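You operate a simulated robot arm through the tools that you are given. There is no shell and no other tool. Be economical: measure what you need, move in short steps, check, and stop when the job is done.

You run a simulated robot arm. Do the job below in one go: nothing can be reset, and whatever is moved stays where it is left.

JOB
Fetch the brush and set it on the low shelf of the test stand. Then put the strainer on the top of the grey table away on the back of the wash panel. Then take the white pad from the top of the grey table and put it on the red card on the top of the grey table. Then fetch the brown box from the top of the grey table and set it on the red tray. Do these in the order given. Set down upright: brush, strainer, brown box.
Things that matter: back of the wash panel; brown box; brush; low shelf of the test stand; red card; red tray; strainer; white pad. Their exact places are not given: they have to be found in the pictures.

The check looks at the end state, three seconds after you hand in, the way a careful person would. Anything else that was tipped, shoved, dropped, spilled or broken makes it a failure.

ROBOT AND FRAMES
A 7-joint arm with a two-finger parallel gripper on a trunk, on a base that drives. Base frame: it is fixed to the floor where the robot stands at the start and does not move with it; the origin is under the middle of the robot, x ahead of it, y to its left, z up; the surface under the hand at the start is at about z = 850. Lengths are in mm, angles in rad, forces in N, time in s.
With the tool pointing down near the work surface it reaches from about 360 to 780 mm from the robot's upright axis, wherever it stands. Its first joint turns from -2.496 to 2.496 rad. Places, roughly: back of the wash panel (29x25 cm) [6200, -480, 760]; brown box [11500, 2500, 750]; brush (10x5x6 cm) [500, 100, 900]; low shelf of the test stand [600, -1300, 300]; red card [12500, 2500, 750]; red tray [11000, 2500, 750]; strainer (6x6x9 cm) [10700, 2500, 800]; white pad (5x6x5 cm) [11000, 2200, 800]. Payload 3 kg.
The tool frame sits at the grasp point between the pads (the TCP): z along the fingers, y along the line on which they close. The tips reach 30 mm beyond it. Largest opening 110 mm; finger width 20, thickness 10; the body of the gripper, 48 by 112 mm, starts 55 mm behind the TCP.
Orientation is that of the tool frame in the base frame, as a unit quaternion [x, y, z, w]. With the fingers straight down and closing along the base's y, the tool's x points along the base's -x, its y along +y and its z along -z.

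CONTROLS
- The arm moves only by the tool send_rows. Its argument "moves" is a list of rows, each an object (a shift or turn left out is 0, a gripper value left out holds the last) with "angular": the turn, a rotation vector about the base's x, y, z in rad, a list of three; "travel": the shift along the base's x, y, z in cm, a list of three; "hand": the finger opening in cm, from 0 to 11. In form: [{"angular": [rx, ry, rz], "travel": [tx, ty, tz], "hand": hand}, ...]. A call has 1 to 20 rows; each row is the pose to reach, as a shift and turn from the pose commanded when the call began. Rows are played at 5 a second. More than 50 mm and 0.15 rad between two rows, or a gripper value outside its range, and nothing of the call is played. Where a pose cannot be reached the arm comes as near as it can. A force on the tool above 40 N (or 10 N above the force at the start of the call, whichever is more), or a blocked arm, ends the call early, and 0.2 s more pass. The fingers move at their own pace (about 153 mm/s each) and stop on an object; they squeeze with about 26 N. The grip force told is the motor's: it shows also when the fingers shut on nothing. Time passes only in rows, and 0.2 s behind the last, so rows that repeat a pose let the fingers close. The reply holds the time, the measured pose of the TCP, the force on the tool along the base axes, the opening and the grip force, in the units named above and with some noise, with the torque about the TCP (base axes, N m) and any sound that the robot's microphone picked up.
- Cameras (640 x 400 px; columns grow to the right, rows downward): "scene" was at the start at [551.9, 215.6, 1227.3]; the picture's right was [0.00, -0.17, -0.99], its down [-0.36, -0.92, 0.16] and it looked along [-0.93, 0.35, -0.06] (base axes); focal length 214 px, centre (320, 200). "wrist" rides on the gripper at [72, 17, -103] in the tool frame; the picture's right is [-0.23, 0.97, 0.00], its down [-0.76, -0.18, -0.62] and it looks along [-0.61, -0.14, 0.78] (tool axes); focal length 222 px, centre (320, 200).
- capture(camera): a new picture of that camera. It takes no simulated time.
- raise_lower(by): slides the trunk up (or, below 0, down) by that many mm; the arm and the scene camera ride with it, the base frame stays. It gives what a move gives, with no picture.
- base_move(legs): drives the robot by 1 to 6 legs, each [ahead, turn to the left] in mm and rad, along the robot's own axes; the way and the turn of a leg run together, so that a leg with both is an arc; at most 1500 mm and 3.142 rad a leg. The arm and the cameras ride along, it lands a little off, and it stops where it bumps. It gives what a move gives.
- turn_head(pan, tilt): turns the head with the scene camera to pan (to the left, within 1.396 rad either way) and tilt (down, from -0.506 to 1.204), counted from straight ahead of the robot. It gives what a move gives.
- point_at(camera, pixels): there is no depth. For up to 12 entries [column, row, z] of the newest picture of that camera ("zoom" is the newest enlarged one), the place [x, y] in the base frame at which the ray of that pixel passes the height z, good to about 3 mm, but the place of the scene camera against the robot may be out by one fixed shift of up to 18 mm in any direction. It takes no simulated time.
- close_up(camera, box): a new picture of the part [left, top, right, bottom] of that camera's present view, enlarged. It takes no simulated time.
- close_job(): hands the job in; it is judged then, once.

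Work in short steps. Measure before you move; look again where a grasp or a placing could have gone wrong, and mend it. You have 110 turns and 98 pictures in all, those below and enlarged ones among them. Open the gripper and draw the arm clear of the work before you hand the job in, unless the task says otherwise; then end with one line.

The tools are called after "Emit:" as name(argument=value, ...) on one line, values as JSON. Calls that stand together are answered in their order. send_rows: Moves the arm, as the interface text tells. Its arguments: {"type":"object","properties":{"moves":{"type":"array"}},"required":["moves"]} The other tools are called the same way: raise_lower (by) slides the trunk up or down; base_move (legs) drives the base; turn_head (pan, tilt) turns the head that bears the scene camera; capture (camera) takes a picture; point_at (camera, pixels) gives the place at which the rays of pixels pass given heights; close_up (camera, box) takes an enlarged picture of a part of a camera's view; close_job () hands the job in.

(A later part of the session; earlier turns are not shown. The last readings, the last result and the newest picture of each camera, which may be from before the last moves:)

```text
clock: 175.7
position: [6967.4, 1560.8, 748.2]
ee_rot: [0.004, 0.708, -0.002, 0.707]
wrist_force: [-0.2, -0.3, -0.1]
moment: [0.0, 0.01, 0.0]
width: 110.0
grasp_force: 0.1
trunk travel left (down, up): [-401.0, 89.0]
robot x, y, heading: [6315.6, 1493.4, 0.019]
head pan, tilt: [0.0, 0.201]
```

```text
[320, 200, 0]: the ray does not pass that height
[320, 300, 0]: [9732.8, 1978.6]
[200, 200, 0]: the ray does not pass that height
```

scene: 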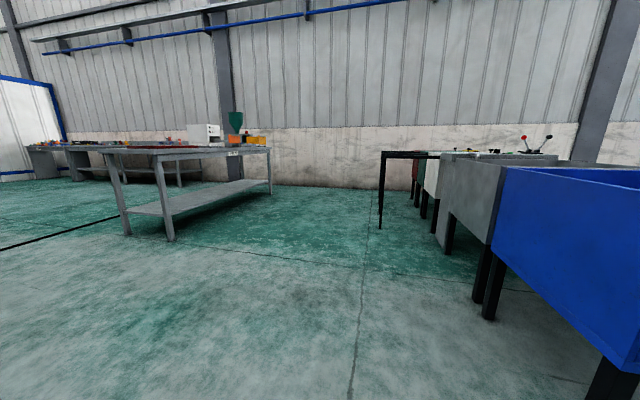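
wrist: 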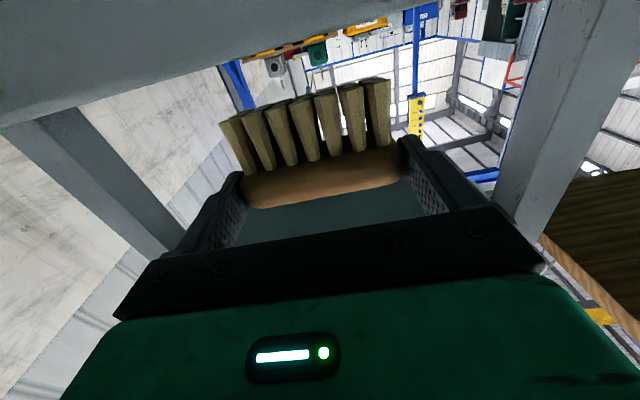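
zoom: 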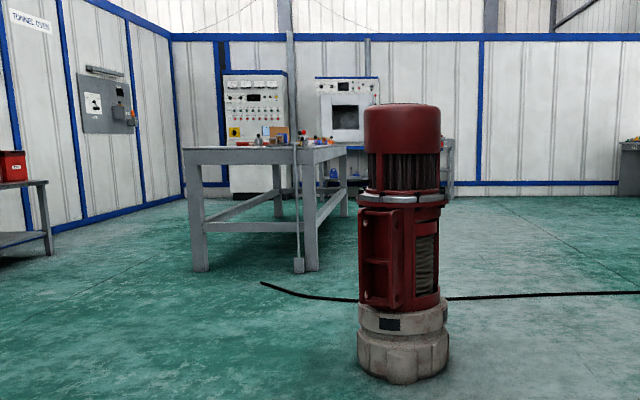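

The wash panel's back is the grey ledge behind the RINSE sink, reachable from the east. Now I pass the pump on its south side toward the grey table (front legs near x≈10200).

Emit:
raise_lower(by=88)

Emit:
base_move(legs=[[0, -0.305], [1240, 0], [1240, 0], [0, 0.68], [1400, 0]])

Emit:
turn_head(pan=0.5, tilt=0.25)

Emit:
capture(camera="scene")

```text
clock: 177.0
position: [6968.1, 1561.2, 836.4]
ee_rot: [0.005, 0.708, -0.002, 0.706]
wrist_force: [0.0, -0.3, 0.3]
moment: [0.0, -0.02, 0.0]
width: 109.9
grasp_force: 0.0
trunk travel left (down, up): [-489.0, 1.0]
robot x, y, heading: [6316.6, 1492.4, 0.02]
head pan, tilt: [0.0, 0.201]
```

```text
clock: 198.4
position: [10560.1, 1621.5, 835.7]
ee_rot: [-0.12, 0.697, 0.123, 0.696]
wrist_force: [-0.2, -0.6, 0.5]
moment: [-0.02, 0.02, 0.0]
width: 109.9
grasp_force: 0.2
trunk travel left (down, up): [-489.0, 1.0]
robot x, y, heading: [9971.2, 1325.9, 0.372]
head pan, tilt: [0.0, 0.201]
```

```text
clock: 199.4
position: [10559.8, 1621.4, 837.2]
ee_rot: [-0.12, 0.697, 0.121, 0.696]
wrist_force: [0.2, 0.0, -0.1]
moment: [0.02, 0.03, -0.02]
width: 109.9
grasp_force: 0.1
trunk travel left (down, up): [-489.0, 1.0]
robot x, y, heading: [9970.7, 1326.5, 0.378]
head pan, tilt: [0.499, 0.25]
```

```text
35 pictures are left
```

scene: 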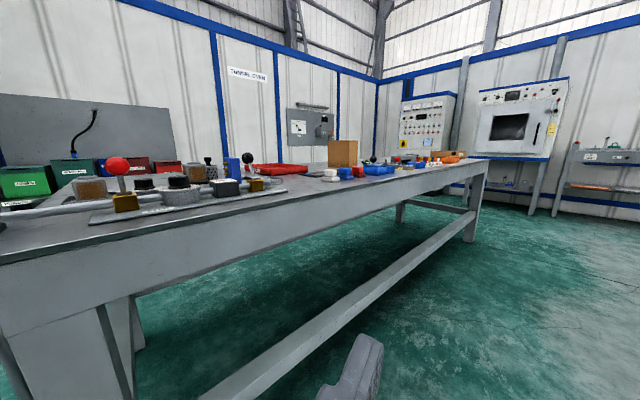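

The grey table is right ahead with its items: red tray (282,168), brown box (342,152), white pad (330,175). I enlarge it to identify the strainer.

Emit:
close_up(camera="scene", box=[60, 130, 300, 220])

Emit:
close_up(camera="scene", box=[230, 125, 480, 215])

Emit:
point_at(camera="scene", pixels=[[10, 262, 790], [480, 160, 790], [280, 172, 790], [342, 166, 790], [330, 178, 790], [247, 175, 790], [208, 165, 790], [185, 200, 790], [132, 200, 790]])

```text
2.67 times, centred on (180, 175) of scene
```

zoom: 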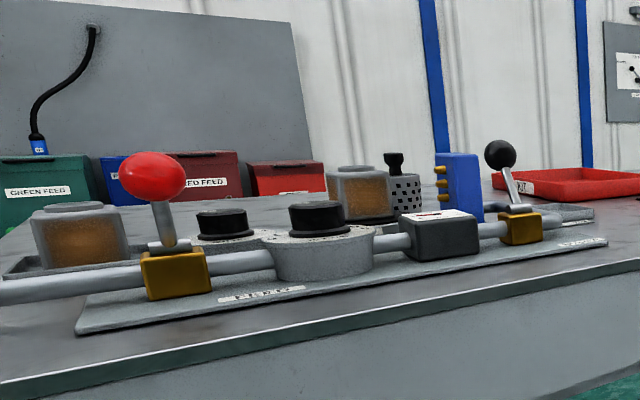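

```text
2.56 times, centred on (355, 170) of scene
```

zoom: 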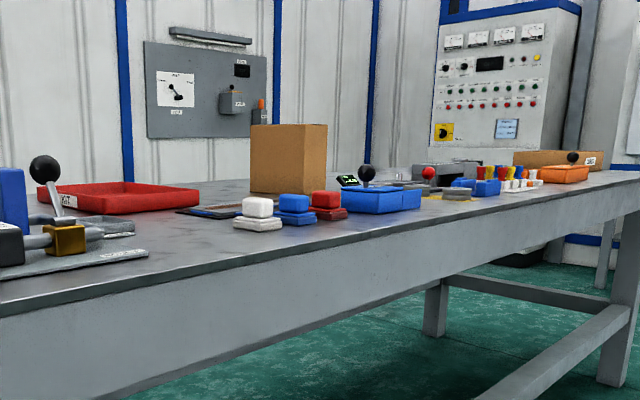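

```text
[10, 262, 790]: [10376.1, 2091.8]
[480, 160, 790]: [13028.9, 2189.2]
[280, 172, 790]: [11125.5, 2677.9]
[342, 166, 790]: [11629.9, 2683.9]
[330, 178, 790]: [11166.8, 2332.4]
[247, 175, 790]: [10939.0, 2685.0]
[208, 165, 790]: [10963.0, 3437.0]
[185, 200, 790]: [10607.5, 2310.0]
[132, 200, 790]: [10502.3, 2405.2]
```

The strainer is the perforated cylinder with black knob (zoom (402,190)), behind the pipe rig. I return the tool to vertical, drawn back and raised, before moving up to the table's south side.

Emit:
send_rows(moves=[{"angular": [-0.044, 0.112, 0], "travel": [-1, -0.4, 2]}, {"angular": [-0.088, 0.223, 0], "travel": [-2, -0.8, 4]}, {"angular": [-0.132, 0.335, 0], "travel": [-3, -1.2, 6]}, {"angular": [-0.176, 0.446, 0], "travel": [-4, -1.6, 8]}, {"angular": [-0.22, 0.558, 0], "travel": [-5, -2, 10]}, {"angular": [-0.264, 0.67, 0], "travel": [-6, -2.4, 12]}, {"angular": [-0.308, 0.781, 0], "travel": [-7, -2.8, 14]}, {"angular": [-0.352, 0.893, 0], "travel": [-8, -3.2, 16]}, {"angular": [-0.396, 1.004, 0], "travel": [-9, -3.6, 18]}, {"angular": [-0.44, 1.116, 0], "travel": [-10, -4, 20]}, {"angular": [-0.484, 1.227, 0], "travel": [-11, -4.4, 22]}, {"angular": [-0.528, 1.339, 0], "travel": [-12, -4.8, 24]}, {"angular": [-0.572, 1.45, 0], "travel": [-13, -5.2, 26]}, {"angular": [-0.577, 1.463, 0], "travel": [-14, -5.5, 28]}, {"angular": [-0.577, 1.463, 0], "travel": [-14, -5.5, 28]}])

Emit:
base_move(legs=[[0, -0.16], [700, 0], [0, 1.35]])

Emit:
capture(camera="wrist")

```text
clock: 202.6
position: [10418.6, 1566.8, 1116.7]
ee_rot: [-0.185, 0.983, -0.015, 0.001]
wrist_force: [-0.3, -0.2, 0.6]
moment: [0.0, -0.04, 0.03]
width: 110.0
grasp_force: 0.0
trunk travel left (down, up): [-489.0, 1.0]
robot x, y, heading: [9968.8, 1331.4, 0.374]
head pan, tilt: [0.499, 0.25]
```

```text
clock: 210.6
position: [10591.7, 1981.6, 1117.0]
ee_rot: [0.714, -0.7, 0.013, -0.01]
wrist_force: [0.3, 0.2, -0.2]
moment: [-0.02, 0.0, 0.0]
width: 110.0
grasp_force: 0.1
trunk travel left (down, up): [-489.0, 1.0]
robot x, y, heading: [10717.0, 1481.0, 1.585]
head pan, tilt: [0.499, 0.25]
```

```text
32 pictures are left
```

wrist: 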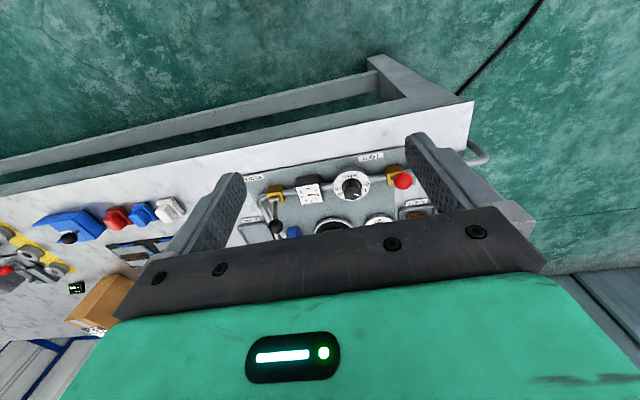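

I drive 340 mm up to the table and correct the small tool tilt, then look again.

Emit:
base_move(legs=[[340, 0]])

Emit:
send_rows(moves=[{"angular": [0, 0.033, 0], "travel": [3, 2, 0]}, {"angular": [0, 0.033, 0], "travel": [6, 4, 0]}, {"angular": [0, 0.033, 0], "travel": [9, 5, 0]}, {"angular": [0, 0.033, 0], "travel": [12, 5, 0]}, {"angular": [0, 0.033, 0], "travel": [12, 5, 0]}])

Emit:
capture(camera="wrist")

```text
clock: 212.8
position: [10586.2, 2324.8, 1117.2]
ee_rot: [0.714, -0.7, 0.012, -0.011]
wrist_force: [-0.8, 0.1, 0.8]
moment: [-0.01, 0.02, -0.01]
width: 110.1
grasp_force: 0.0
trunk travel left (down, up): [-489.0, 1.0]
robot x, y, heading: [10711.8, 1826.9, 1.588]
head pan, tilt: [0.499, 0.25]
```

```text
clock: 214.0
position: [10708.9, 2374.2, 1115.1]
ee_rot: [0.714, -0.7, 0.0, 0.001]
wrist_force: [-0.1, 0.7, 0.7]
moment: [0.01, -0.01, -0.01]
width: 110.1
grasp_force: 0.1
trunk travel left (down, up): [-489.0, 1.0]
robot x, y, heading: [10712.2, 1821.5, 1.582]
head pan, tilt: [0.499, 0.25]
```

```text
31 pictures are left
```

wrist: 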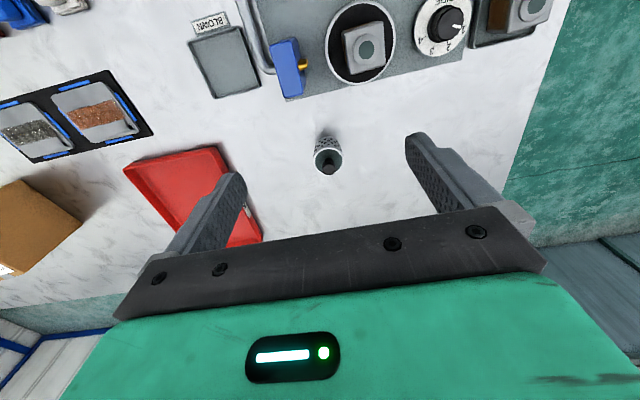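

The strainer stands free at (328,155), the red tray at (200,190). I measure it at several heights.

Emit:
point_at(camera="wrist", pixels=[[328, 160, 840], [328, 160, 820], [320, 135, 760], [328, 167, 840], [226, 145, 790], [150, 170, 790], [240, 247, 790], [40, 180, 850]])

Emit:
close_up(camera="wrist", box=[280, 110, 376, 170])

```text
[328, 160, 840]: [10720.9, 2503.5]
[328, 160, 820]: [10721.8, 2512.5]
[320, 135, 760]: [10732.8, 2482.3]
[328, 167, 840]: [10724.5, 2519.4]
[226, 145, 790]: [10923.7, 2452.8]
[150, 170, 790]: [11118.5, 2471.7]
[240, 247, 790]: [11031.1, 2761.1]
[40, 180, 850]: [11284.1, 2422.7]
```

```text
6.67 times, centred on (328, 140) of wrist
```

zoom: 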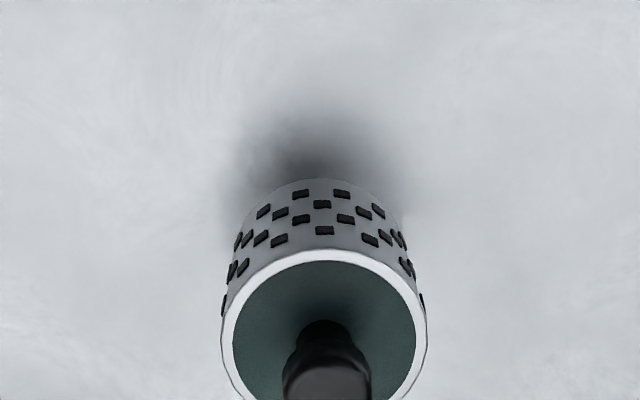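

The strainer centre is about (10722,2518). I move above it at z≈930 and check.

Emit:
send_rows(moves=[{"travel": [0.5, 4, -4]}, {"travel": [1, 8, -8]}, {"travel": [1.3, 11, -12]}, {"travel": [1.3, 14, -16]}, {"travel": [1.3, 14.2, -18.5]}, {"travel": [1.3, 14.2, -18.5]}])

Emit:
capture(camera="wrist")

```text
refused: row 1 steps farther than a row can; nothing moved
```

```text
29 pictures are left
```

wrist: 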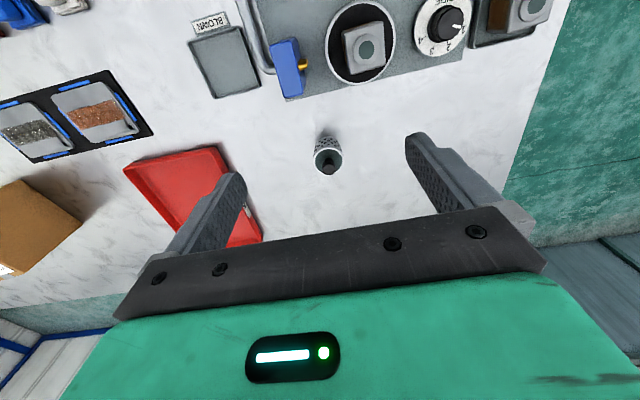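

The row steps were too large; I resend with smaller steps.

Emit:
send_rows(moves=[{"travel": [0.4, 3, -3]}, {"travel": [0.8, 6, -6]}, {"travel": [1.2, 9, -9]}, {"travel": [1.3, 12, -12]}, {"travel": [1.3, 14.2, -15]}, {"travel": [1.3, 14.2, -18.5]}, {"travel": [1.3, 14.2, -18.5]}])

Emit:
capture(camera="wrist")

```text
clock: 215.6
position: [10720.2, 2516.7, 930.6]
ee_rot: [0.713, -0.701, 0.001, 0.002]
wrist_force: [-0.4, -0.7, -0.1]
moment: [0.0, 0.02, 0.0]
width: 109.6
grasp_force: 0.1
trunk travel left (down, up): [-489.0, 1.0]
robot x, y, heading: [10716.4, 1822.6, 1.589]
head pan, tilt: [0.499, 0.25]
```

```text
28 pictures are left
```

wrist: 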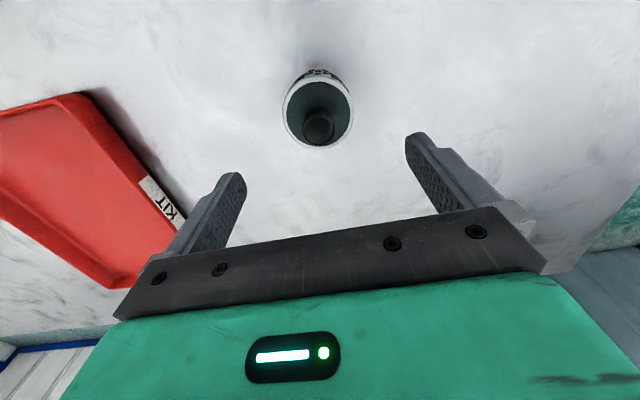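

I measure the rim centre (318,107) at z≈820, and the knob top.

Emit:
point_at(camera="wrist", pixels=[[318, 107, 820], [284, 108, 820], [353, 104, 820], [318, 76, 820], [318, 142, 820], [318, 124, 845], [318, 70, 755]])

```text
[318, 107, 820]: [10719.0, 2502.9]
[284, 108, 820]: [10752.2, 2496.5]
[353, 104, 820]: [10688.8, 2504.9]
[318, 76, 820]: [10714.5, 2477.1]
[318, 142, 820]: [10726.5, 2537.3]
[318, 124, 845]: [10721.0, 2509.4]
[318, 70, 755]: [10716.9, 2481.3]
```

The centre is (10720.5,2508). I shift y by -9 mm, descend to z 805, then close.

Emit:
send_rows(moves=[{"travel": [0, -0.9, -1]}, {"travel": [0, -0.9, -4]}, {"travel": [0, -0.9, -7]}, {"travel": [0, -0.9, -10]}, {"travel": [0, -0.9, -12.5]}, {"travel": [0, -0.9, -12.5]}])

Emit:
send_rows(moves=[{"hand": 7.5}, {"hand": 6.2}, {"hand": 5}, {"hand": 5}, {"hand": 5}])

Emit:
send_rows(moves=[{"travel": [0, 0, 1]}, {"travel": [0, 0, 4]}, {"travel": [0, 0, 8]}, {"travel": [0, -2, 12]}, {"travel": [0, -5, 15]}, {"travel": [0, -9, 17]}, {"travel": [0, -13, 19]}, {"travel": [0, -17, 20]}, {"travel": [0, -17, 20]}])

Emit:
capture(camera="wrist")

```text
clock: 216.7
position: [10719.9, 2505.9, 830.8]
ee_rot: [0.712, -0.702, 0.001, 0.002]
wrist_force: [1.2, -3.7, 4.1]
moment: [0.0, -0.31, -0.21]
width: 110.3
grasp_force: 0.1
trunk travel left (down, up): [-489.0, 1.0]
robot x, y, heading: [10711.9, 1821.7, 1.59]
head pan, tilt: [0.499, 0.25]
stopped in row 5: the force on the tool passed its limit at 64 N (the readings are from after the stop); the commanded pose is now the measured one
```

```text
clock: 217.9
position: [10720.0, 2507.9, 829.4]
ee_rot: [0.713, -0.701, 0.0, 0.002]
wrist_force: [3.8, 3.4, 16.0]
moment: [0.12, -0.51, 0.06]
width: 57.3
grasp_force: 25.6
trunk travel left (down, up): [-489.0, 1.0]
robot x, y, heading: [10711.2, 1823.0, 1.585]
head pan, tilt: [0.499, 0.25]
```

```text
clock: 219.9
position: [10718.9, 2334.6, 1029.1]
ee_rot: [0.714, -0.701, 0.002, 0.003]
wrist_force: [-0.6, 0.4, -1.9]
moment: [0.04, -0.01, 0.0]
width: 57.2
grasp_force: 26.2
trunk travel left (down, up): [-489.0, 1.0]
robot x, y, heading: [10714.1, 1824.1, 1.587]
head pan, tilt: [0.499, 0.25]
```

```text
27 pictures are left
```

wrist: 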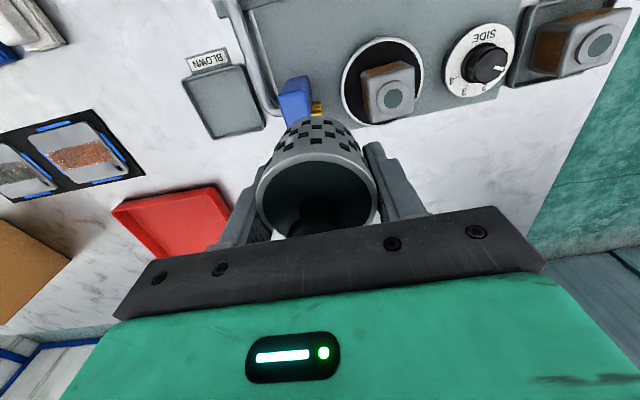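

The strainer is held (57 mm); the touch at TCP 830 tells the table top is near z≈797. I back off and drive round the pump to the east side of the wash row.

Emit:
base_move(legs=[[-420, 0], [0, 1.81], [1096, 0], [1096, 0]])

```text
clock: 226.6
position: [10220.9, 1324.7, 1029.6]
ee_rot: [0.995, 0.097, 0.003, 0.0]
wrist_force: [-0.1, -0.5, -2.3]
moment: [0.08, 0.01, 0.0]
width: 56.9
grasp_force: 25.9
trunk travel left (down, up): [-489.0, 1.0]
robot x, y, heading: [10711.6, 1484.9, -2.978]
head pan, tilt: [0.499, 0.25]
stopped in leg 2: the robot was blocked; the commanded pose is now the measured one
```

Blocked just short of the turn's end. I continue with the rest as gentle arcs.

Emit:
base_move(legs=[[600, 0.15], [1000, 0], [600, 0]])

```text
clock: 237.8
position: [8156.8, 603.4, 1029.4]
ee_rot: [0.985, 0.175, 0.003, 0.0]
wrist_force: [0.5, 0.0, -1.3]
moment: [0.02, 0.01, 0.03]
width: 57.0
grasp_force: 25.9
trunk travel left (down, up): [-489.0, 1.0]
robot x, y, heading: [8617.2, 837.6, -2.816]
head pan, tilt: [0.499, 0.25]
```

Now at (8617,838). I go on to (7350,-250) and face west toward the wash panel's back.

Emit:
base_move(legs=[[0, 0.384], [835, 0], [835, 0], [0, -0.71]])

Emit:
capture(camera="wrist")

```text
clock: 249.5
position: [6811.4, -313.0, 1030.2]
ee_rot: [1.0, -0.002, 0.003, 0.002]
wrist_force: [-0.4, -0.4, -2.0]
moment: [0.0, 0.03, -0.02]
width: 57.1
grasp_force: 25.2
trunk travel left (down, up): [-489.0, 1.0]
robot x, y, heading: [7322.7, -289.8, 3.125]
head pan, tilt: [0.499, 0.25]
```

```text
26 pictures are left
```

wrist: 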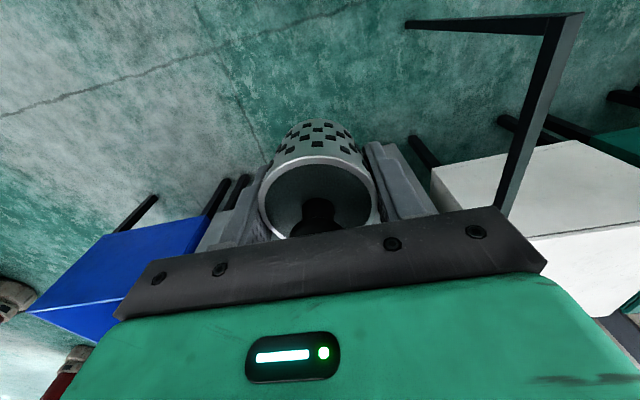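

The blue bin is left, white bin and black frame right; the panel is hidden behind the hand. I use the head camera, tilted forward.

Emit:
turn_head(pan=0, tilt=-0.5)

Emit:
capture(camera="scene")

Emit:
point_at(camera="wrist", pixels=[[583, 14, 760], [408, 22, 760], [430, 178, 760], [580, 140, 760], [205, 215, 700], [505, 215, 760]])

```text
clock: 250.6
position: [6812.9, -312.5, 1030.7]
ee_rot: [1.0, -0.001, 0.003, -0.001]
wrist_force: [-0.2, -0.1, -1.7]
moment: [-0.01, 0.01, -0.01]
width: 57.0
grasp_force: 26.0
trunk travel left (down, up): [-489.0, 1.0]
robot x, y, heading: [7325.9, -291.6, 3.123]
head pan, tilt: [0.0, -0.499]
```

```text
25 pictures are left
```

scene: 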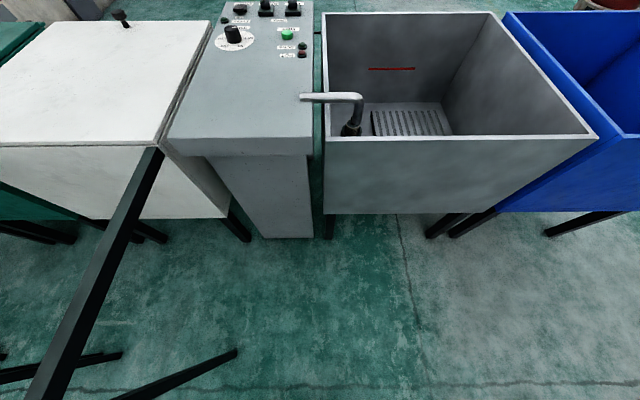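

```text
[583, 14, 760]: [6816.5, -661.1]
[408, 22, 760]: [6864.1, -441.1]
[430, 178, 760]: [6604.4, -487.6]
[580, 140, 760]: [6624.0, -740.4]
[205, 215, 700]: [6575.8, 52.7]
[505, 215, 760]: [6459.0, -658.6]
```

The panel's blank back area is the grey top between (190,60) and (312,135), behind the knobs. I measure its corners at candidate heights.

Emit:
point_at(camera="scene", pixels=[[168, 138, 760], [312, 138, 760], [312, 70, 760], [200, 60, 760], [250, 100, 760], [168, 138, 800], [312, 138, 800], [250, 100, 800], [285, 237, 0], [160, 150, 760], [325, 140, 760], [232, 45, 760]])

```text
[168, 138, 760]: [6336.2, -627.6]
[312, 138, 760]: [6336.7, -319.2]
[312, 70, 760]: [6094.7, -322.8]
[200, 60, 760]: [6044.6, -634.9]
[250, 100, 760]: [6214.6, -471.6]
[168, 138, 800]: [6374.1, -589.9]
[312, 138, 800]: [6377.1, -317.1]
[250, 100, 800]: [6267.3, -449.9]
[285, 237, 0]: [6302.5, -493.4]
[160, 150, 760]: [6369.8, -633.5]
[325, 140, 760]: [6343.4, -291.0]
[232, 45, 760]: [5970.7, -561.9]
```

The back area spans about x 6095–6340, y -620 to -320; target (6225,-470). I edge forward 440 mm, slightly to the north, keeping away from the black frame leg at (6816,-661).

Emit:
base_move(legs=[[0, -0.12], [440, 0]])

```text
clock: 253.8
position: [6377.9, -186.1, 1031.7]
ee_rot: [0.998, -0.063, 0.002, 0.001]
wrist_force: [-0.3, 0.5, -0.9]
moment: [0.02, -0.02, 0.01]
width: 57.0
grasp_force: 26.2
trunk travel left (down, up): [-489.0, 1.0]
robot x, y, heading: [6890.5, -222.4, 2.992]
head pan, tilt: [0.0, -0.499]
```

I move the strainer over the panel's back at z≈880 and look.

Emit:
send_rows(moves=[{"travel": [-1.9, -3.5, -1]}, {"travel": [-3.8, -7, -2]}, {"travel": [-5.7, -10.5, -3]}, {"travel": [-7.6, -14, -4]}, {"travel": [-9.5, -17.5, -5]}, {"travel": [-11.4, -21, -6]}, {"travel": [-13.3, -24.5, -7]}, {"travel": [-15.3, -28.4, -8]}, {"travel": [-15.3, -28.4, -12]}, {"travel": [-15.3, -28.4, -15]}, {"travel": [-15.3, -28.4, -15]}])

Emit:
turn_head(pan=0, tilt=0.3)

Emit:
capture(camera="scene")

Emit:
capture(camera="wrist")

```text
clock: 256.2
position: [6226.3, -469.6, 881.5]
ee_rot: [0.998, -0.062, 0.003, 0.0]
wrist_force: [-0.6, -0.5, -0.1]
moment: [0.01, -0.01, -0.01]
width: 56.7
grasp_force: 25.9
trunk travel left (down, up): [-489.0, 1.0]
robot x, y, heading: [6888.7, -223.6, 2.991]
head pan, tilt: [0.0, -0.499]
```

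```text
clock: 257.4
position: [6226.7, -468.4, 882.8]
ee_rot: [0.998, -0.063, 0.003, 0.001]
wrist_force: [0.9, 0.3, -1.8]
moment: [-0.03, 0.01, 0.02]
width: 56.9
grasp_force: 26.3
trunk travel left (down, up): [-489.0, 1.0]
robot x, y, heading: [6892.2, -222.6, 2.995]
head pan, tilt: [0.0, 0.3]
```

```text
24 pictures are left
```

scene: 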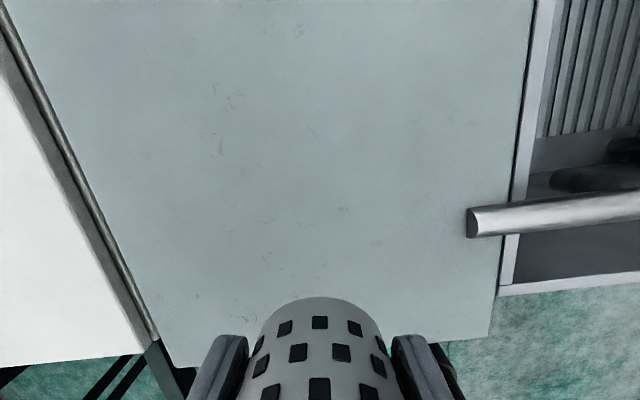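

```text
23 pictures are left
```

wrist: 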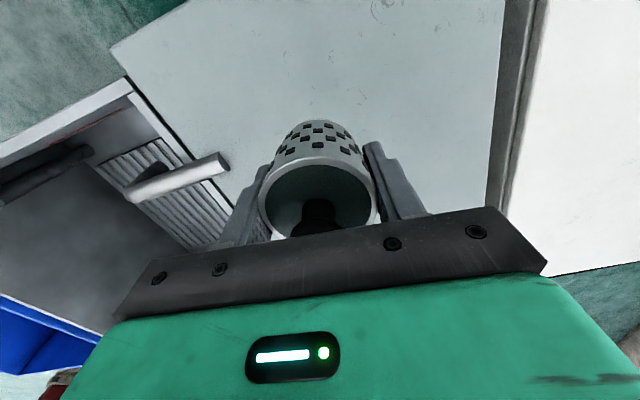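

I check the near edge from the wrist view, and lower to 830, then creep to contact.

Emit:
point_at(camera="wrist", pixels=[[112, 48, 770], [505, 10, 770], [490, 200, 770], [200, 10, 770]])

Emit:
send_rows(moves=[{"travel": [0, 0, -2.5]}, {"travel": [0, 0, -5]}, {"travel": [0, 0, -5.4]}, {"travel": [0, 0, -5.8]}, {"travel": [0, 0, -6.2]}, {"travel": [0, 0, -6.6]}, {"travel": [0, 0, -6.6]}])

```text
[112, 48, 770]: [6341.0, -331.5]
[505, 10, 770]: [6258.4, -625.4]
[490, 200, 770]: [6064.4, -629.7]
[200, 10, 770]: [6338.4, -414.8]
```

```text
clock: 259.0
position: [6225.1, -470.5, 814.9]
ee_rot: [0.998, -0.062, 0.003, 0.0]
wrist_force: [0.1, 0.9, -0.7]
moment: [0.01, 0.04, -0.02]
width: 57.0
grasp_force: 26.4
trunk travel left (down, up): [-489.0, 1.0]
robot x, y, heading: [6892.0, -223.6, 2.997]
head pan, tilt: [0.0, 0.3]
```

No contact at 815 yet; I creep down in 3 mm steps.

Emit:
send_rows(moves=[{"travel": [0, 0, -0.3]}, {"travel": [0, 0, -0.6]}, {"travel": [0, 0, -0.9]}, {"travel": [0, 0, -1.2]}, {"travel": [0, 0, -1.5]}, {"travel": [0, 0, -1.8]}, {"travel": [0, 0, -2.1]}, {"travel": [0, 0, -2.4]}, {"travel": [0, 0, -2.4]}])

```text
clock: 260.6
position: [6224.1, -468.7, 799.7]
ee_rot: [0.998, -0.063, -0.001, 0.002]
wrist_force: [8.1, 1.0, 20.0]
moment: [0.72, -0.45, -0.35]
width: 57.2
grasp_force: 25.8
trunk travel left (down, up): [-489.0, 1.0]
robot x, y, heading: [6889.3, -225.9, 2.998]
head pan, tilt: [0.0, 0.3]
stopped in row 7: the force on the tool passed its limit at 44 N (the readings are from after the stop); the commanded pose is now the measured one
```

Contact at z 800. I relieve 1.5 mm, open, and rise straight up.

Emit:
send_rows(moves=[{"travel": [0, 0, 0.15]}, {"travel": [0, 0, 0.15], "hand": 7}, {"travel": [0, 0, 0.15], "hand": 9}, {"travel": [0, 0, 0.15], "hand": 10}, {"travel": [0, 0, 0.5], "hand": 10}, {"travel": [0, 0, 3]}, {"travel": [0, 0, 7]}, {"travel": [0, 0, 11]}, {"travel": [0, 0, 15]}, {"travel": [0, 0, 19]}, {"travel": [0, 0, 19]}])

Emit:
capture(camera="wrist")

```text
clock: 263.0
position: [6222.5, -472.1, 991.5]
ee_rot: [0.998, -0.063, 0.001, 0.001]
wrist_force: [-0.3, 0.0, 0.2]
moment: [0.02, 0.02, 0.0]
width: 100.0
grasp_force: 0.1
trunk travel left (down, up): [-489.0, 1.0]
robot x, y, heading: [6890.7, -221.2, 2.997]
head pan, tilt: [0.0, 0.3]
```

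```text
22 pictures are left
```

wrist: 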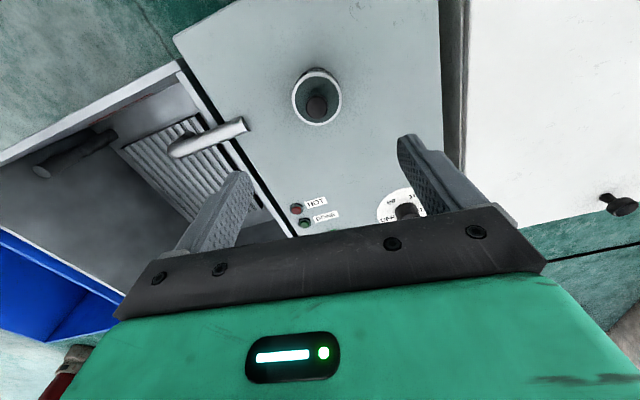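

The strainer stands upright on the panel's back. I retract the hand over the robot's front and drive back toward the grey table.

Emit:
send_rows(moves=[{"travel": [1, 2, 3]}, {"travel": [2.9, 5.8, 5]}, {"travel": [4.8, 9.6, 5]}, {"travel": [6.7, 13.4, 5]}, {"travel": [8.6, 17.2, 5]}, {"travel": [10.5, 21, 5]}, {"travel": [12.4, 24.8, 5]}, {"travel": [14.3, 28.6, 5]}, {"travel": [16.3, 32.4, 5]}, {"travel": [16.3, 32.4, 5]}])

Emit:
base_move(legs=[[-440, 0], [0, -2.27], [835, 0], [835, 0]])

```text
clock: 265.2
position: [6386.4, -145.5, 1038.6]
ee_rot: [0.998, -0.063, 0.001, 0.001]
wrist_force: [0.3, 0.6, -0.6]
moment: [-0.01, 0.0, 0.03]
width: 100.3
grasp_force: 0.0
trunk travel left (down, up): [-489.0, 1.0]
robot x, y, heading: [6888.2, -220.7, 2.993]
head pan, tilt: [0.0, 0.3]
```

```text
clock: 273.0
position: [7702.4, 61.9, 1040.4]
ee_rot: [-0.379, 0.925, 0.001, 0.0]
wrist_force: [-0.3, -0.1, 0.7]
moment: [0.05, 0.04, 0.02]
width: 99.7
grasp_force: 0.1
trunk travel left (down, up): [-489.0, 1.0]
robot x, y, heading: [7259.8, -219.1, 0.722]
head pan, tilt: [0.0, 0.3]
stopped in leg 2: the robot was blocked; the commanded pose is now the measured one
```

The turn is complete anyway; I drive on to (8600,850) and then toward the table front.

Emit:
base_move(legs=[[400, -0.05], [1310, 0]])

```text
clock: 281.6
position: [9019.5, 1130.7, 1038.5]
ee_rot: [-0.366, 0.931, 0.001, -0.001]
wrist_force: [-0.4, -0.2, 0.0]
moment: [0.03, 0.0, 0.03]
width: 99.9
grasp_force: 0.0
trunk travel left (down, up): [-489.0, 1.0]
robot x, y, heading: [8574.4, 858.2, 0.698]
head pan, tilt: [0.0, 0.3]
```

Now to (11200,1450), face north and go up to the table.

Emit:
base_move(legs=[[0, -0.476], [1346, 0], [1346, 0], [0, 1.34], [340, 0]])

Emit:
capture(camera="wrist")

```text
clock: 301.5
position: [11340.5, 2303.2, 1040.4]
ee_rot: [0.718, -0.696, -0.001, 0.001]
wrist_force: [0.3, -0.6, 1.0]
moment: [0.03, 0.07, -0.04]
width: 100.1
grasp_force: 0.0
trunk travel left (down, up): [-489.0, 1.0]
robot x, y, heading: [11295.2, 1792.1, 1.542]
head pan, tilt: [0.0, 0.3]
```

```text
21 pictures are left
```

wrist: 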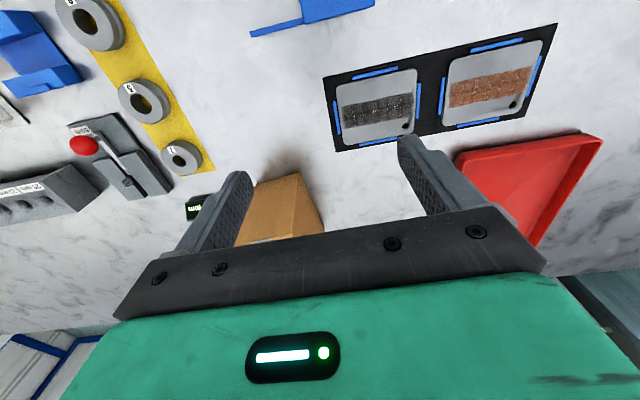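

The box is at (285,205), the red tray at (530,180). The head camera (tilted back to the robot) should show the pads at the table's front edge.

Emit:
capture(camera="scene")

Emit:
point_at(camera="wrist", pixels=[[460, 160, 810], [602, 140, 810], [535, 248, 810], [255, 188, 880], [300, 175, 880], [323, 220, 880], [300, 175, 797], [323, 228, 797], [245, 238, 880]])

```text
20 pictures are left
```

scene: 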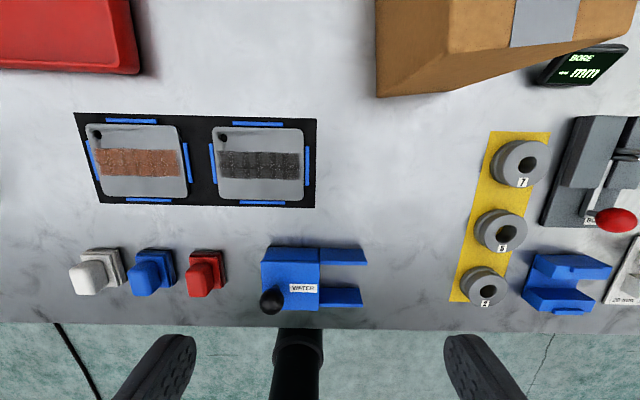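

```text
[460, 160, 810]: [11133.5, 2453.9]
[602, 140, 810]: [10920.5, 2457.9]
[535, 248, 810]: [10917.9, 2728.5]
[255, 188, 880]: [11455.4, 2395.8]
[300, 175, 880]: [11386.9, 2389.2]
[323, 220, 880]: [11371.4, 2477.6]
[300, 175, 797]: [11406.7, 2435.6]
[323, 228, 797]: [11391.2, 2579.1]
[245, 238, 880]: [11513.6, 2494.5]
```

The white pad is at (95,270) beside the blue and red ones. I measure it and the table's edge.

Emit:
point_at(camera="scene", pixels=[[70, 268, 847], [105, 285, 847], [105, 265, 810], [124, 283, 800], [130, 268, 847], [320, 332, 797], [100, 70, 800]])

Emit:
close_up(camera="scene", box=[50, 230, 242, 310])

```text
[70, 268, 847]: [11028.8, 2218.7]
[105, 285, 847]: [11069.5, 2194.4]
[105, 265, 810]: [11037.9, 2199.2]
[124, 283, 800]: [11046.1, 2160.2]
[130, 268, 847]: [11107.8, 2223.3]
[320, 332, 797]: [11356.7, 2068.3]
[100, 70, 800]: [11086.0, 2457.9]
```

```text
3.33 times, centred on (146, 270) of scene
```

zoom: 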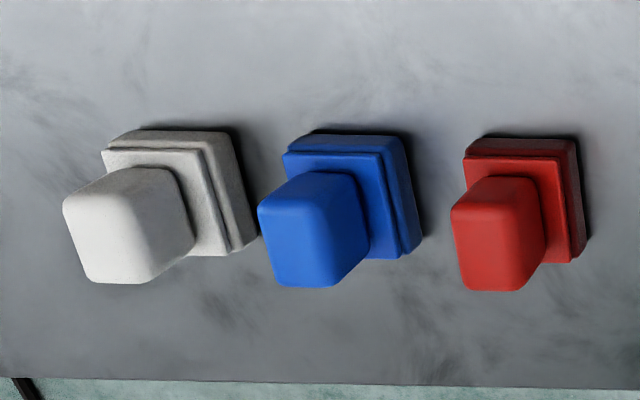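

The pad is a base plate with a knob on top; its neighbours lie along x, so I grip the knob along y. I move over it, turning the hand by +1.54.

Emit:
send_rows(moves=[{"angular": [0, 0, 0.11], "travel": [-2, -0.7, 0]}, {"angular": [0, 0, 0.22], "travel": [-4, -1.4, 0]}, {"angular": [0, 0, 0.33], "travel": [-6, -2.1, 0]}, {"angular": [0, 0, 0.44], "travel": [-8, -2.8, 0]}, {"angular": [0, 0, 0.55], "travel": [-10, -3.5, 0]}, {"angular": [0, 0, 0.66], "travel": [-12, -4.2, 0]}, {"angular": [0, 0, 0.77], "travel": [-14, -4.9, 0]}, {"angular": [0, 0, 0.88], "travel": [-16, -5.6, 0]}, {"angular": [0, 0, 0.99], "travel": [-18, -6.3, 0]}, {"angular": [0, 0, 1.1], "travel": [-20, -7, 0]}, {"angular": [0, 0, 1.21], "travel": [-22, -7.7, 0]}, {"angular": [0, 0, 1.32], "travel": [-24, -8.4, -1]}, {"angular": [0, 0, 1.43], "travel": [-26, -9.1, -2]}, {"angular": [0, 0, 1.54], "travel": [-28, -9.8, -3]}, {"angular": [0, 0, 1.54], "travel": [-29.3, -9.8, -6]}, {"angular": [0, 0, 1.54], "travel": [-29.3, -9.8, -9]}, {"angular": [0, 0, 1.54], "travel": [-29.3, -9.8, -9]}])

Emit:
capture(camera="wrist")

```text
clock: 305.1
position: [11044.5, 2204.5, 949.1]
ee_rot: [1.0, 0.001, 0.0, 0.0]
wrist_force: [-0.8, -0.3, 0.3]
moment: [0.03, -0.01, 0.01]
width: 99.7
grasp_force: 0.0
trunk travel left (down, up): [-489.0, 1.0]
robot x, y, heading: [11293.6, 1790.7, 1.545]
head pan, tilt: [0.0, 0.3]
```

```text
18 pictures are left
```

wrist: 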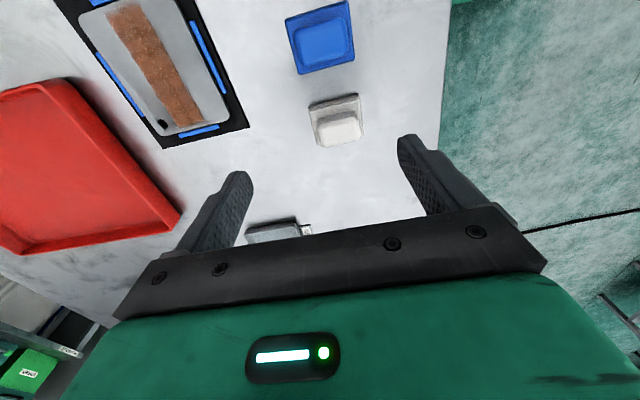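

The white pad's knob top is at (340,129), base plate (336,118). I measure.

Emit:
point_at(camera="wrist", pixels=[[340, 129, 845], [320, 130, 845], [361, 122, 845], [312, 104, 810], [358, 94, 810], [318, 148, 840], [340, 129, 835]])

Emit:
close_up(camera="wrist", box=[288, 80, 384, 160])

```text
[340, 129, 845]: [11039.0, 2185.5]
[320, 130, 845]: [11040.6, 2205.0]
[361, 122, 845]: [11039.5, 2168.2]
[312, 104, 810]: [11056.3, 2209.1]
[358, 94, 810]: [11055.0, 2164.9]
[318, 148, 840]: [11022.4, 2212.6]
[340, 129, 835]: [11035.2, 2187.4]
```

```text
5.00 times, centred on (336, 120) of wrist
```

zoom: 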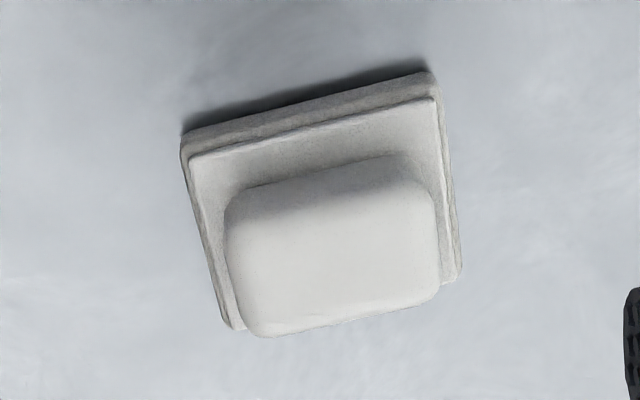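

Knob centre about (11036,2187), 38 mm wide in y; base plate below z≈817. I descend with the tips staying at z≈820 (TCP 850) and close.

Emit:
send_rows(moves=[{"travel": [-0.9, -1.8, -2]}, {"travel": [-0.9, -1.8, -5]}, {"travel": [-0.9, -1.8, -8]}, {"travel": [-0.9, -1.8, -9.9]}, {"travel": [-0.9, -1.8, -9.9], "hand": 7}, {"travel": [-0.9, -1.8, -9.9], "hand": 4}, {"travel": [-0.9, -1.8, -9.9], "hand": 2.5}, {"travel": [-0.9, -1.8, -9.9], "hand": 2.5}, {"travel": [-0.9, -1.8, -9.9], "hand": 2.5}])

Emit:
capture(camera="wrist")

```text
clock: 307.1
position: [11037.6, 2186.2, 850.9]
ee_rot: [1.0, 0.001, -0.001, 0.001]
wrist_force: [-1.0, 2.8, 4.0]
moment: [0.08, 0.1, -0.02]
width: 41.1
grasp_force: 26.0
trunk travel left (down, up): [-489.0, 1.0]
robot x, y, heading: [11299.9, 1788.1, 1.542]
head pan, tilt: [0.0, 0.3]
```

```text
16 pictures are left
```

wrist: 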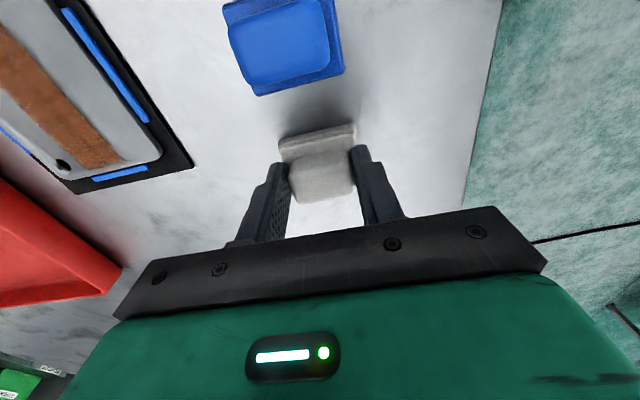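

The knob is gripped (41 mm). I lift, back away, and drive 1.15 m east to the red card.

Emit:
send_rows(moves=[{"travel": [0, 0, 1]}, {"travel": [0, 0, 4]}, {"travel": [0, 0, 8]}, {"travel": [0, 0, 12]}, {"travel": [0, 0, 16]}, {"travel": [0, 0, 19]}, {"travel": [0, 0, 19]}])

Emit:
base_move(legs=[[-350, 0], [0, -1.5], [1120, 0], [0, 1.5], [280, 0]])

Emit:
capture(camera="scene")

```text
clock: 308.7
position: [11037.3, 2184.9, 1040.5]
ee_rot: [1.0, 0.001, 0.0, 0.001]
wrist_force: [-0.2, 1.1, 0.6]
moment: [-0.05, -0.02, 0.0]
width: 40.9
grasp_force: 26.6
trunk travel left (down, up): [-489.0, 1.0]
robot x, y, heading: [11296.6, 1792.0, 1.547]
head pan, tilt: [0.0, 0.3]
```

```text
clock: 325.4
position: [12117.9, 2178.3, 1041.2]
ee_rot: [1.0, 0.025, -0.001, 0.001]
wrist_force: [0.6, 0.1, -1.0]
moment: [0.03, 0.03, 0.01]
width: 41.1
grasp_force: 25.7
trunk travel left (down, up): [-489.0, 1.0]
robot x, y, heading: [12431.1, 1793.6, 1.592]
head pan, tilt: [0.0, 0.3]
```

```text
15 pictures are left
```

scene: 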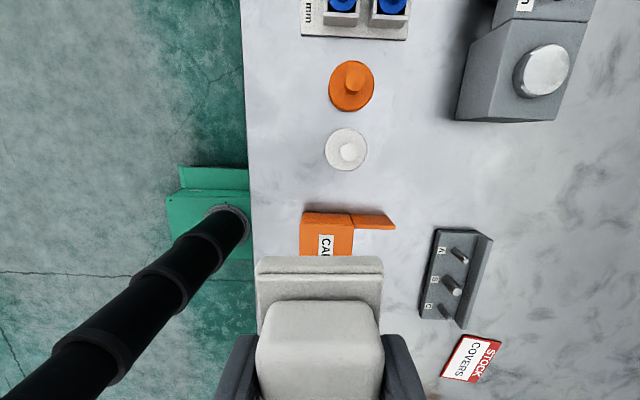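

A "STOCK COVERS" card with a red band lies at (470,358), but the red card may be further east (down in the picture). I measure and tilt the head to the east.

Emit:
point_at(camera="scene", pixels=[[470, 358, 797], [320, 235, 797], [345, 148, 797]])

Emit:
turn_head(pan=-0.5, tilt=0.75)

Emit:
capture(camera="scene")

```text
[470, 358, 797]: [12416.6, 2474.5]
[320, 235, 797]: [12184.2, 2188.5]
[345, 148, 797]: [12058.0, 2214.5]
```

```text
clock: 326.3
position: [12116.3, 2178.7, 1041.0]
ee_rot: [1.0, 0.027, 0.0, 0.001]
wrist_force: [-0.5, 0.4, -0.7]
moment: [0.0, -0.05, -0.01]
width: 41.1
grasp_force: 26.3
trunk travel left (down, up): [-489.0, 1.0]
robot x, y, heading: [12430.2, 1795.8, 1.587]
head pan, tilt: [-0.499, 0.75]
```

```text
14 pictures are left
```

scene: 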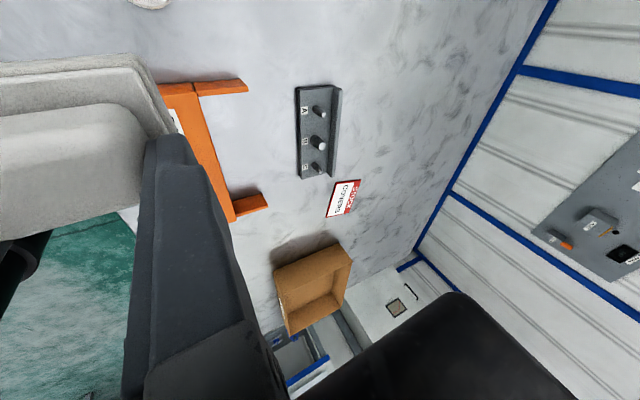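

The red-banded card at about (12417,2475) is the only red card here. I move the hand toward it at height and view it with the wrist camera.

Emit:
send_rows(moves=[{"travel": [3, 3, 0]}, {"travel": [6, 6, 0]}, {"travel": [9, 9, 0]}, {"travel": [12, 12, 0]}, {"travel": [15, 15, 0]}, {"travel": [18, 18, 0]}, {"travel": [21, 21, 0]}, {"travel": [24, 24, 0]}, {"travel": [27, 27, 0]}, {"travel": [30, 29.6, 0]}, {"travel": [30, 29.6, 0]}])

Emit:
capture(camera="wrist")

```text
clock: 328.7
position: [12415.4, 2478.1, 1042.8]
ee_rot: [1.0, 0.026, -0.001, 0.001]
wrist_force: [0.2, -0.4, -0.6]
moment: [-0.02, 0.01, -0.01]
width: 41.1
grasp_force: 25.6
trunk travel left (down, up): [-489.0, 1.0]
robot x, y, heading: [12432.1, 1796.0, 1.593]
head pan, tilt: [-0.499, 0.75]
```

```text
13 pictures are left
```

wrist: 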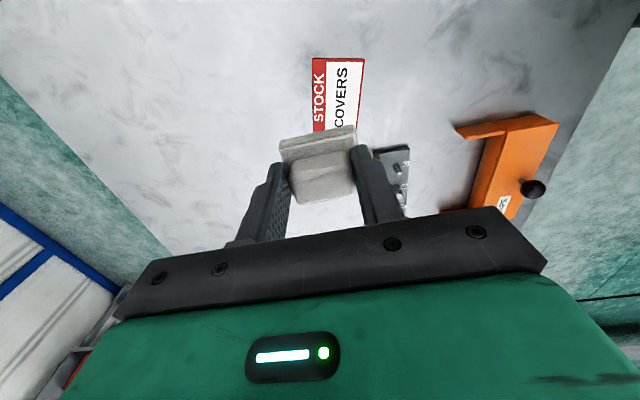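

The card's corners appear at (313,58), (364,58), (357,130), (314,133). I measure them.

Emit:
point_at(camera="wrist", pixels=[[313, 58, 798], [364, 58, 798], [357, 128, 798], [313, 132, 798], [338, 95, 798]])

```text
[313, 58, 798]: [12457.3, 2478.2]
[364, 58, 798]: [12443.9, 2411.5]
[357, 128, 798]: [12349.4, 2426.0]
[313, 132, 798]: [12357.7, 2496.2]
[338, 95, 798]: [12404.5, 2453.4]
```

The card centre is (12402,2453). I shift there, lower to z 862, and creep to contact (expected ≈851).

Emit:
send_rows(moves=[{"travel": [-0.9, -2.5, -1]}, {"travel": [-0.9, -2.5, -5]}, {"travel": [-0.9, -2.5, -9]}, {"travel": [-0.9, -2.5, -13]}, {"travel": [-0.9, -2.5, -16.5]}, {"travel": [-0.9, -2.5, -18]}, {"travel": [-0.9, -2.5, -18]}])

Emit:
send_rows(moves=[{"travel": [0, 0, -0.3]}, {"travel": [0, 0, -0.6]}, {"travel": [0, 0, -0.8]}, {"travel": [0, 0, -1.0]}, {"travel": [0, 0, -1.2]}, {"travel": [0, 0, -1.2]}])

```text
clock: 330.3
position: [12407.2, 2450.8, 861.6]
ee_rot: [1.0, 0.027, -0.001, 0.001]
wrist_force: [-1.0, -0.7, -1.2]
moment: [0.02, -0.01, 0.02]
width: 41.1
grasp_force: 26.2
trunk travel left (down, up): [-489.0, 1.0]
robot x, y, heading: [12430.2, 1797.9, 1.587]
head pan, tilt: [-0.499, 0.75]
```

```text
clock: 331.7
position: [12408.8, 2450.8, 850.0]
ee_rot: [1.0, 0.026, 0.0, -0.002]
wrist_force: [0.8, 2.4, 24.3]
moment: [-0.04, 0.05, 0.04]
width: 41.3
grasp_force: 25.7
trunk travel left (down, up): [-489.0, 1.0]
robot x, y, heading: [12431.1, 1795.6, 1.587]
head pan, tilt: [-0.499, 0.75]
```

Contact at z 850 (24 N). I relieve, open, rise and check.

Emit:
send_rows(moves=[{"travel": [0, 0, 0.15]}, {"travel": [0, 0, 0.15], "hand": 6}, {"travel": [0, 0, 0.15], "hand": 8}, {"travel": [0, 0, 0.15], "hand": 8}, {"travel": [0, 0, 3]}, {"travel": [0, 0, 7]}, {"travel": [0, 0, 11]}, {"travel": [0, 0, 15]}, {"travel": [0, 0, 19]}, {"travel": [0, 0, 19]}])

Emit:
capture(camera="wrist")

```text
clock: 333.9
position: [12407.9, 2449.4, 1039.5]
ee_rot: [1.0, 0.026, -0.001, 0.001]
wrist_force: [-0.9, -0.9, 0.9]
moment: [-0.02, 0.0, 0.04]
width: 79.9
grasp_force: 0.1
trunk travel left (down, up): [-489.0, 1.0]
robot x, y, heading: [12427.7, 1796.9, 1.586]
head pan, tilt: [-0.499, 0.75]
```

```text
12 pictures are left
```

wrist: 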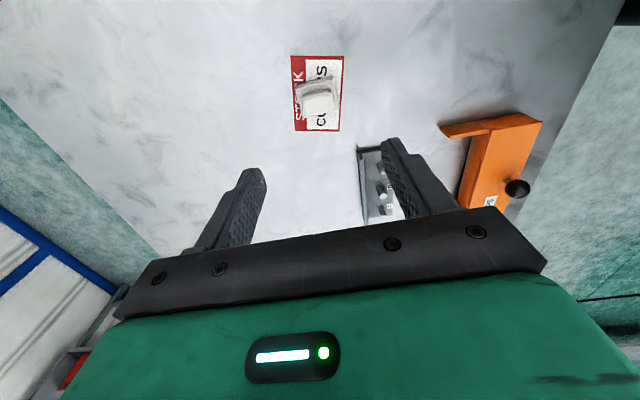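

The pad sits centred on the card. I draw the arm back and drive west to the station before the brown box and red tray.

Emit:
send_rows(moves=[{"travel": [0, -4, 0]}, {"travel": [0, -8, 0]}, {"travel": [0, -12, 0]}, {"travel": [0, -16, 0], "hand": 11}, {"travel": [0, -20, 0]}, {"travel": [0, -20, 0]}])

Emit:
base_move(legs=[[-350, 0], [0, 1.5], [1190, 0], [0, -1.5], [330, 0]])

Emit:
turn_head(pan=-0.5, tilt=0.2)

Emit:
capture(camera="scene")

```text
clock: 335.3
position: [12407.2, 2247.3, 1039.0]
ee_rot: [1.0, 0.026, 0.0, 0.001]
wrist_force: [0.0, -0.3, -0.3]
moment: [0.02, 0.01, 0.01]
width: 109.9
grasp_force: 0.1
trunk travel left (down, up): [-489.0, 1.0]
robot x, y, heading: [12428.7, 1795.6, 1.585]
head pan, tilt: [-0.499, 0.75]
```

```text
clock: 341.6
position: [11980.0, 1446.0, 1039.0]
ee_rot: [0.714, 0.7, 0.002, 0.001]
wrist_force: [0.0, 0.2, 0.0]
moment: [-0.02, 0.0, -0.03]
width: 110.1
grasp_force: 0.0
trunk travel left (down, up): [-489.0, 1.0]
robot x, y, heading: [12434.8, 1502.3, 3.078]
head pan, tilt: [-0.499, 0.75]
stopped in leg 2: the robot was blocked; the commanded pose is now the measured one
```

```text
clock: 342.6
position: [11981.3, 1448.4, 1040.5]
ee_rot: [0.714, 0.7, 0.001, 0.001]
wrist_force: [0.5, -0.1, 0.4]
moment: [-0.02, -0.02, 0.01]
width: 110.0
grasp_force: 0.1
trunk travel left (down, up): [-489.0, 1.0]
robot x, y, heading: [12437.3, 1500.5, 3.086]
head pan, tilt: [-0.499, 0.201]
```

```text
11 pictures are left
```

scene: 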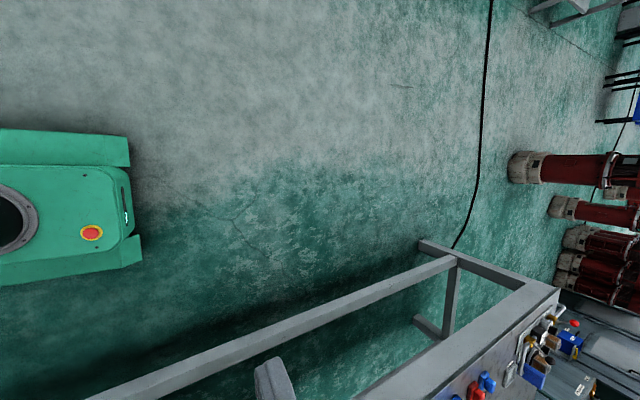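

Turn done despite the "blocked" report. I continue: 1.2 m west, turn north, and up to the table.

Emit:
base_move(legs=[[1220, 0.04], [0, -1.545], [250, 0]])

Emit:
capture(camera="scene")

```text
clock: 352.7
position: [11149.1, 1990.3, 1041.8]
ee_rot: [1.0, 0.026, 0.0, 0.003]
wrist_force: [0.1, -0.1, 0.1]
moment: [-0.02, 0.03, 0.0]
width: 110.0
grasp_force: 0.1
trunk travel left (down, up): [-489.0, 1.0]
robot x, y, heading: [11169.6, 1539.6, 1.591]
head pan, tilt: [-0.499, 0.201]
stopped in leg 2: the robot was blocked; the commanded pose is now the measured one
```

```text
10 pictures are left
```

scene: 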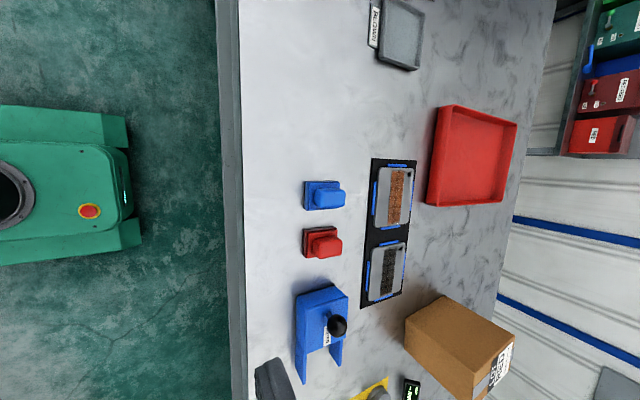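

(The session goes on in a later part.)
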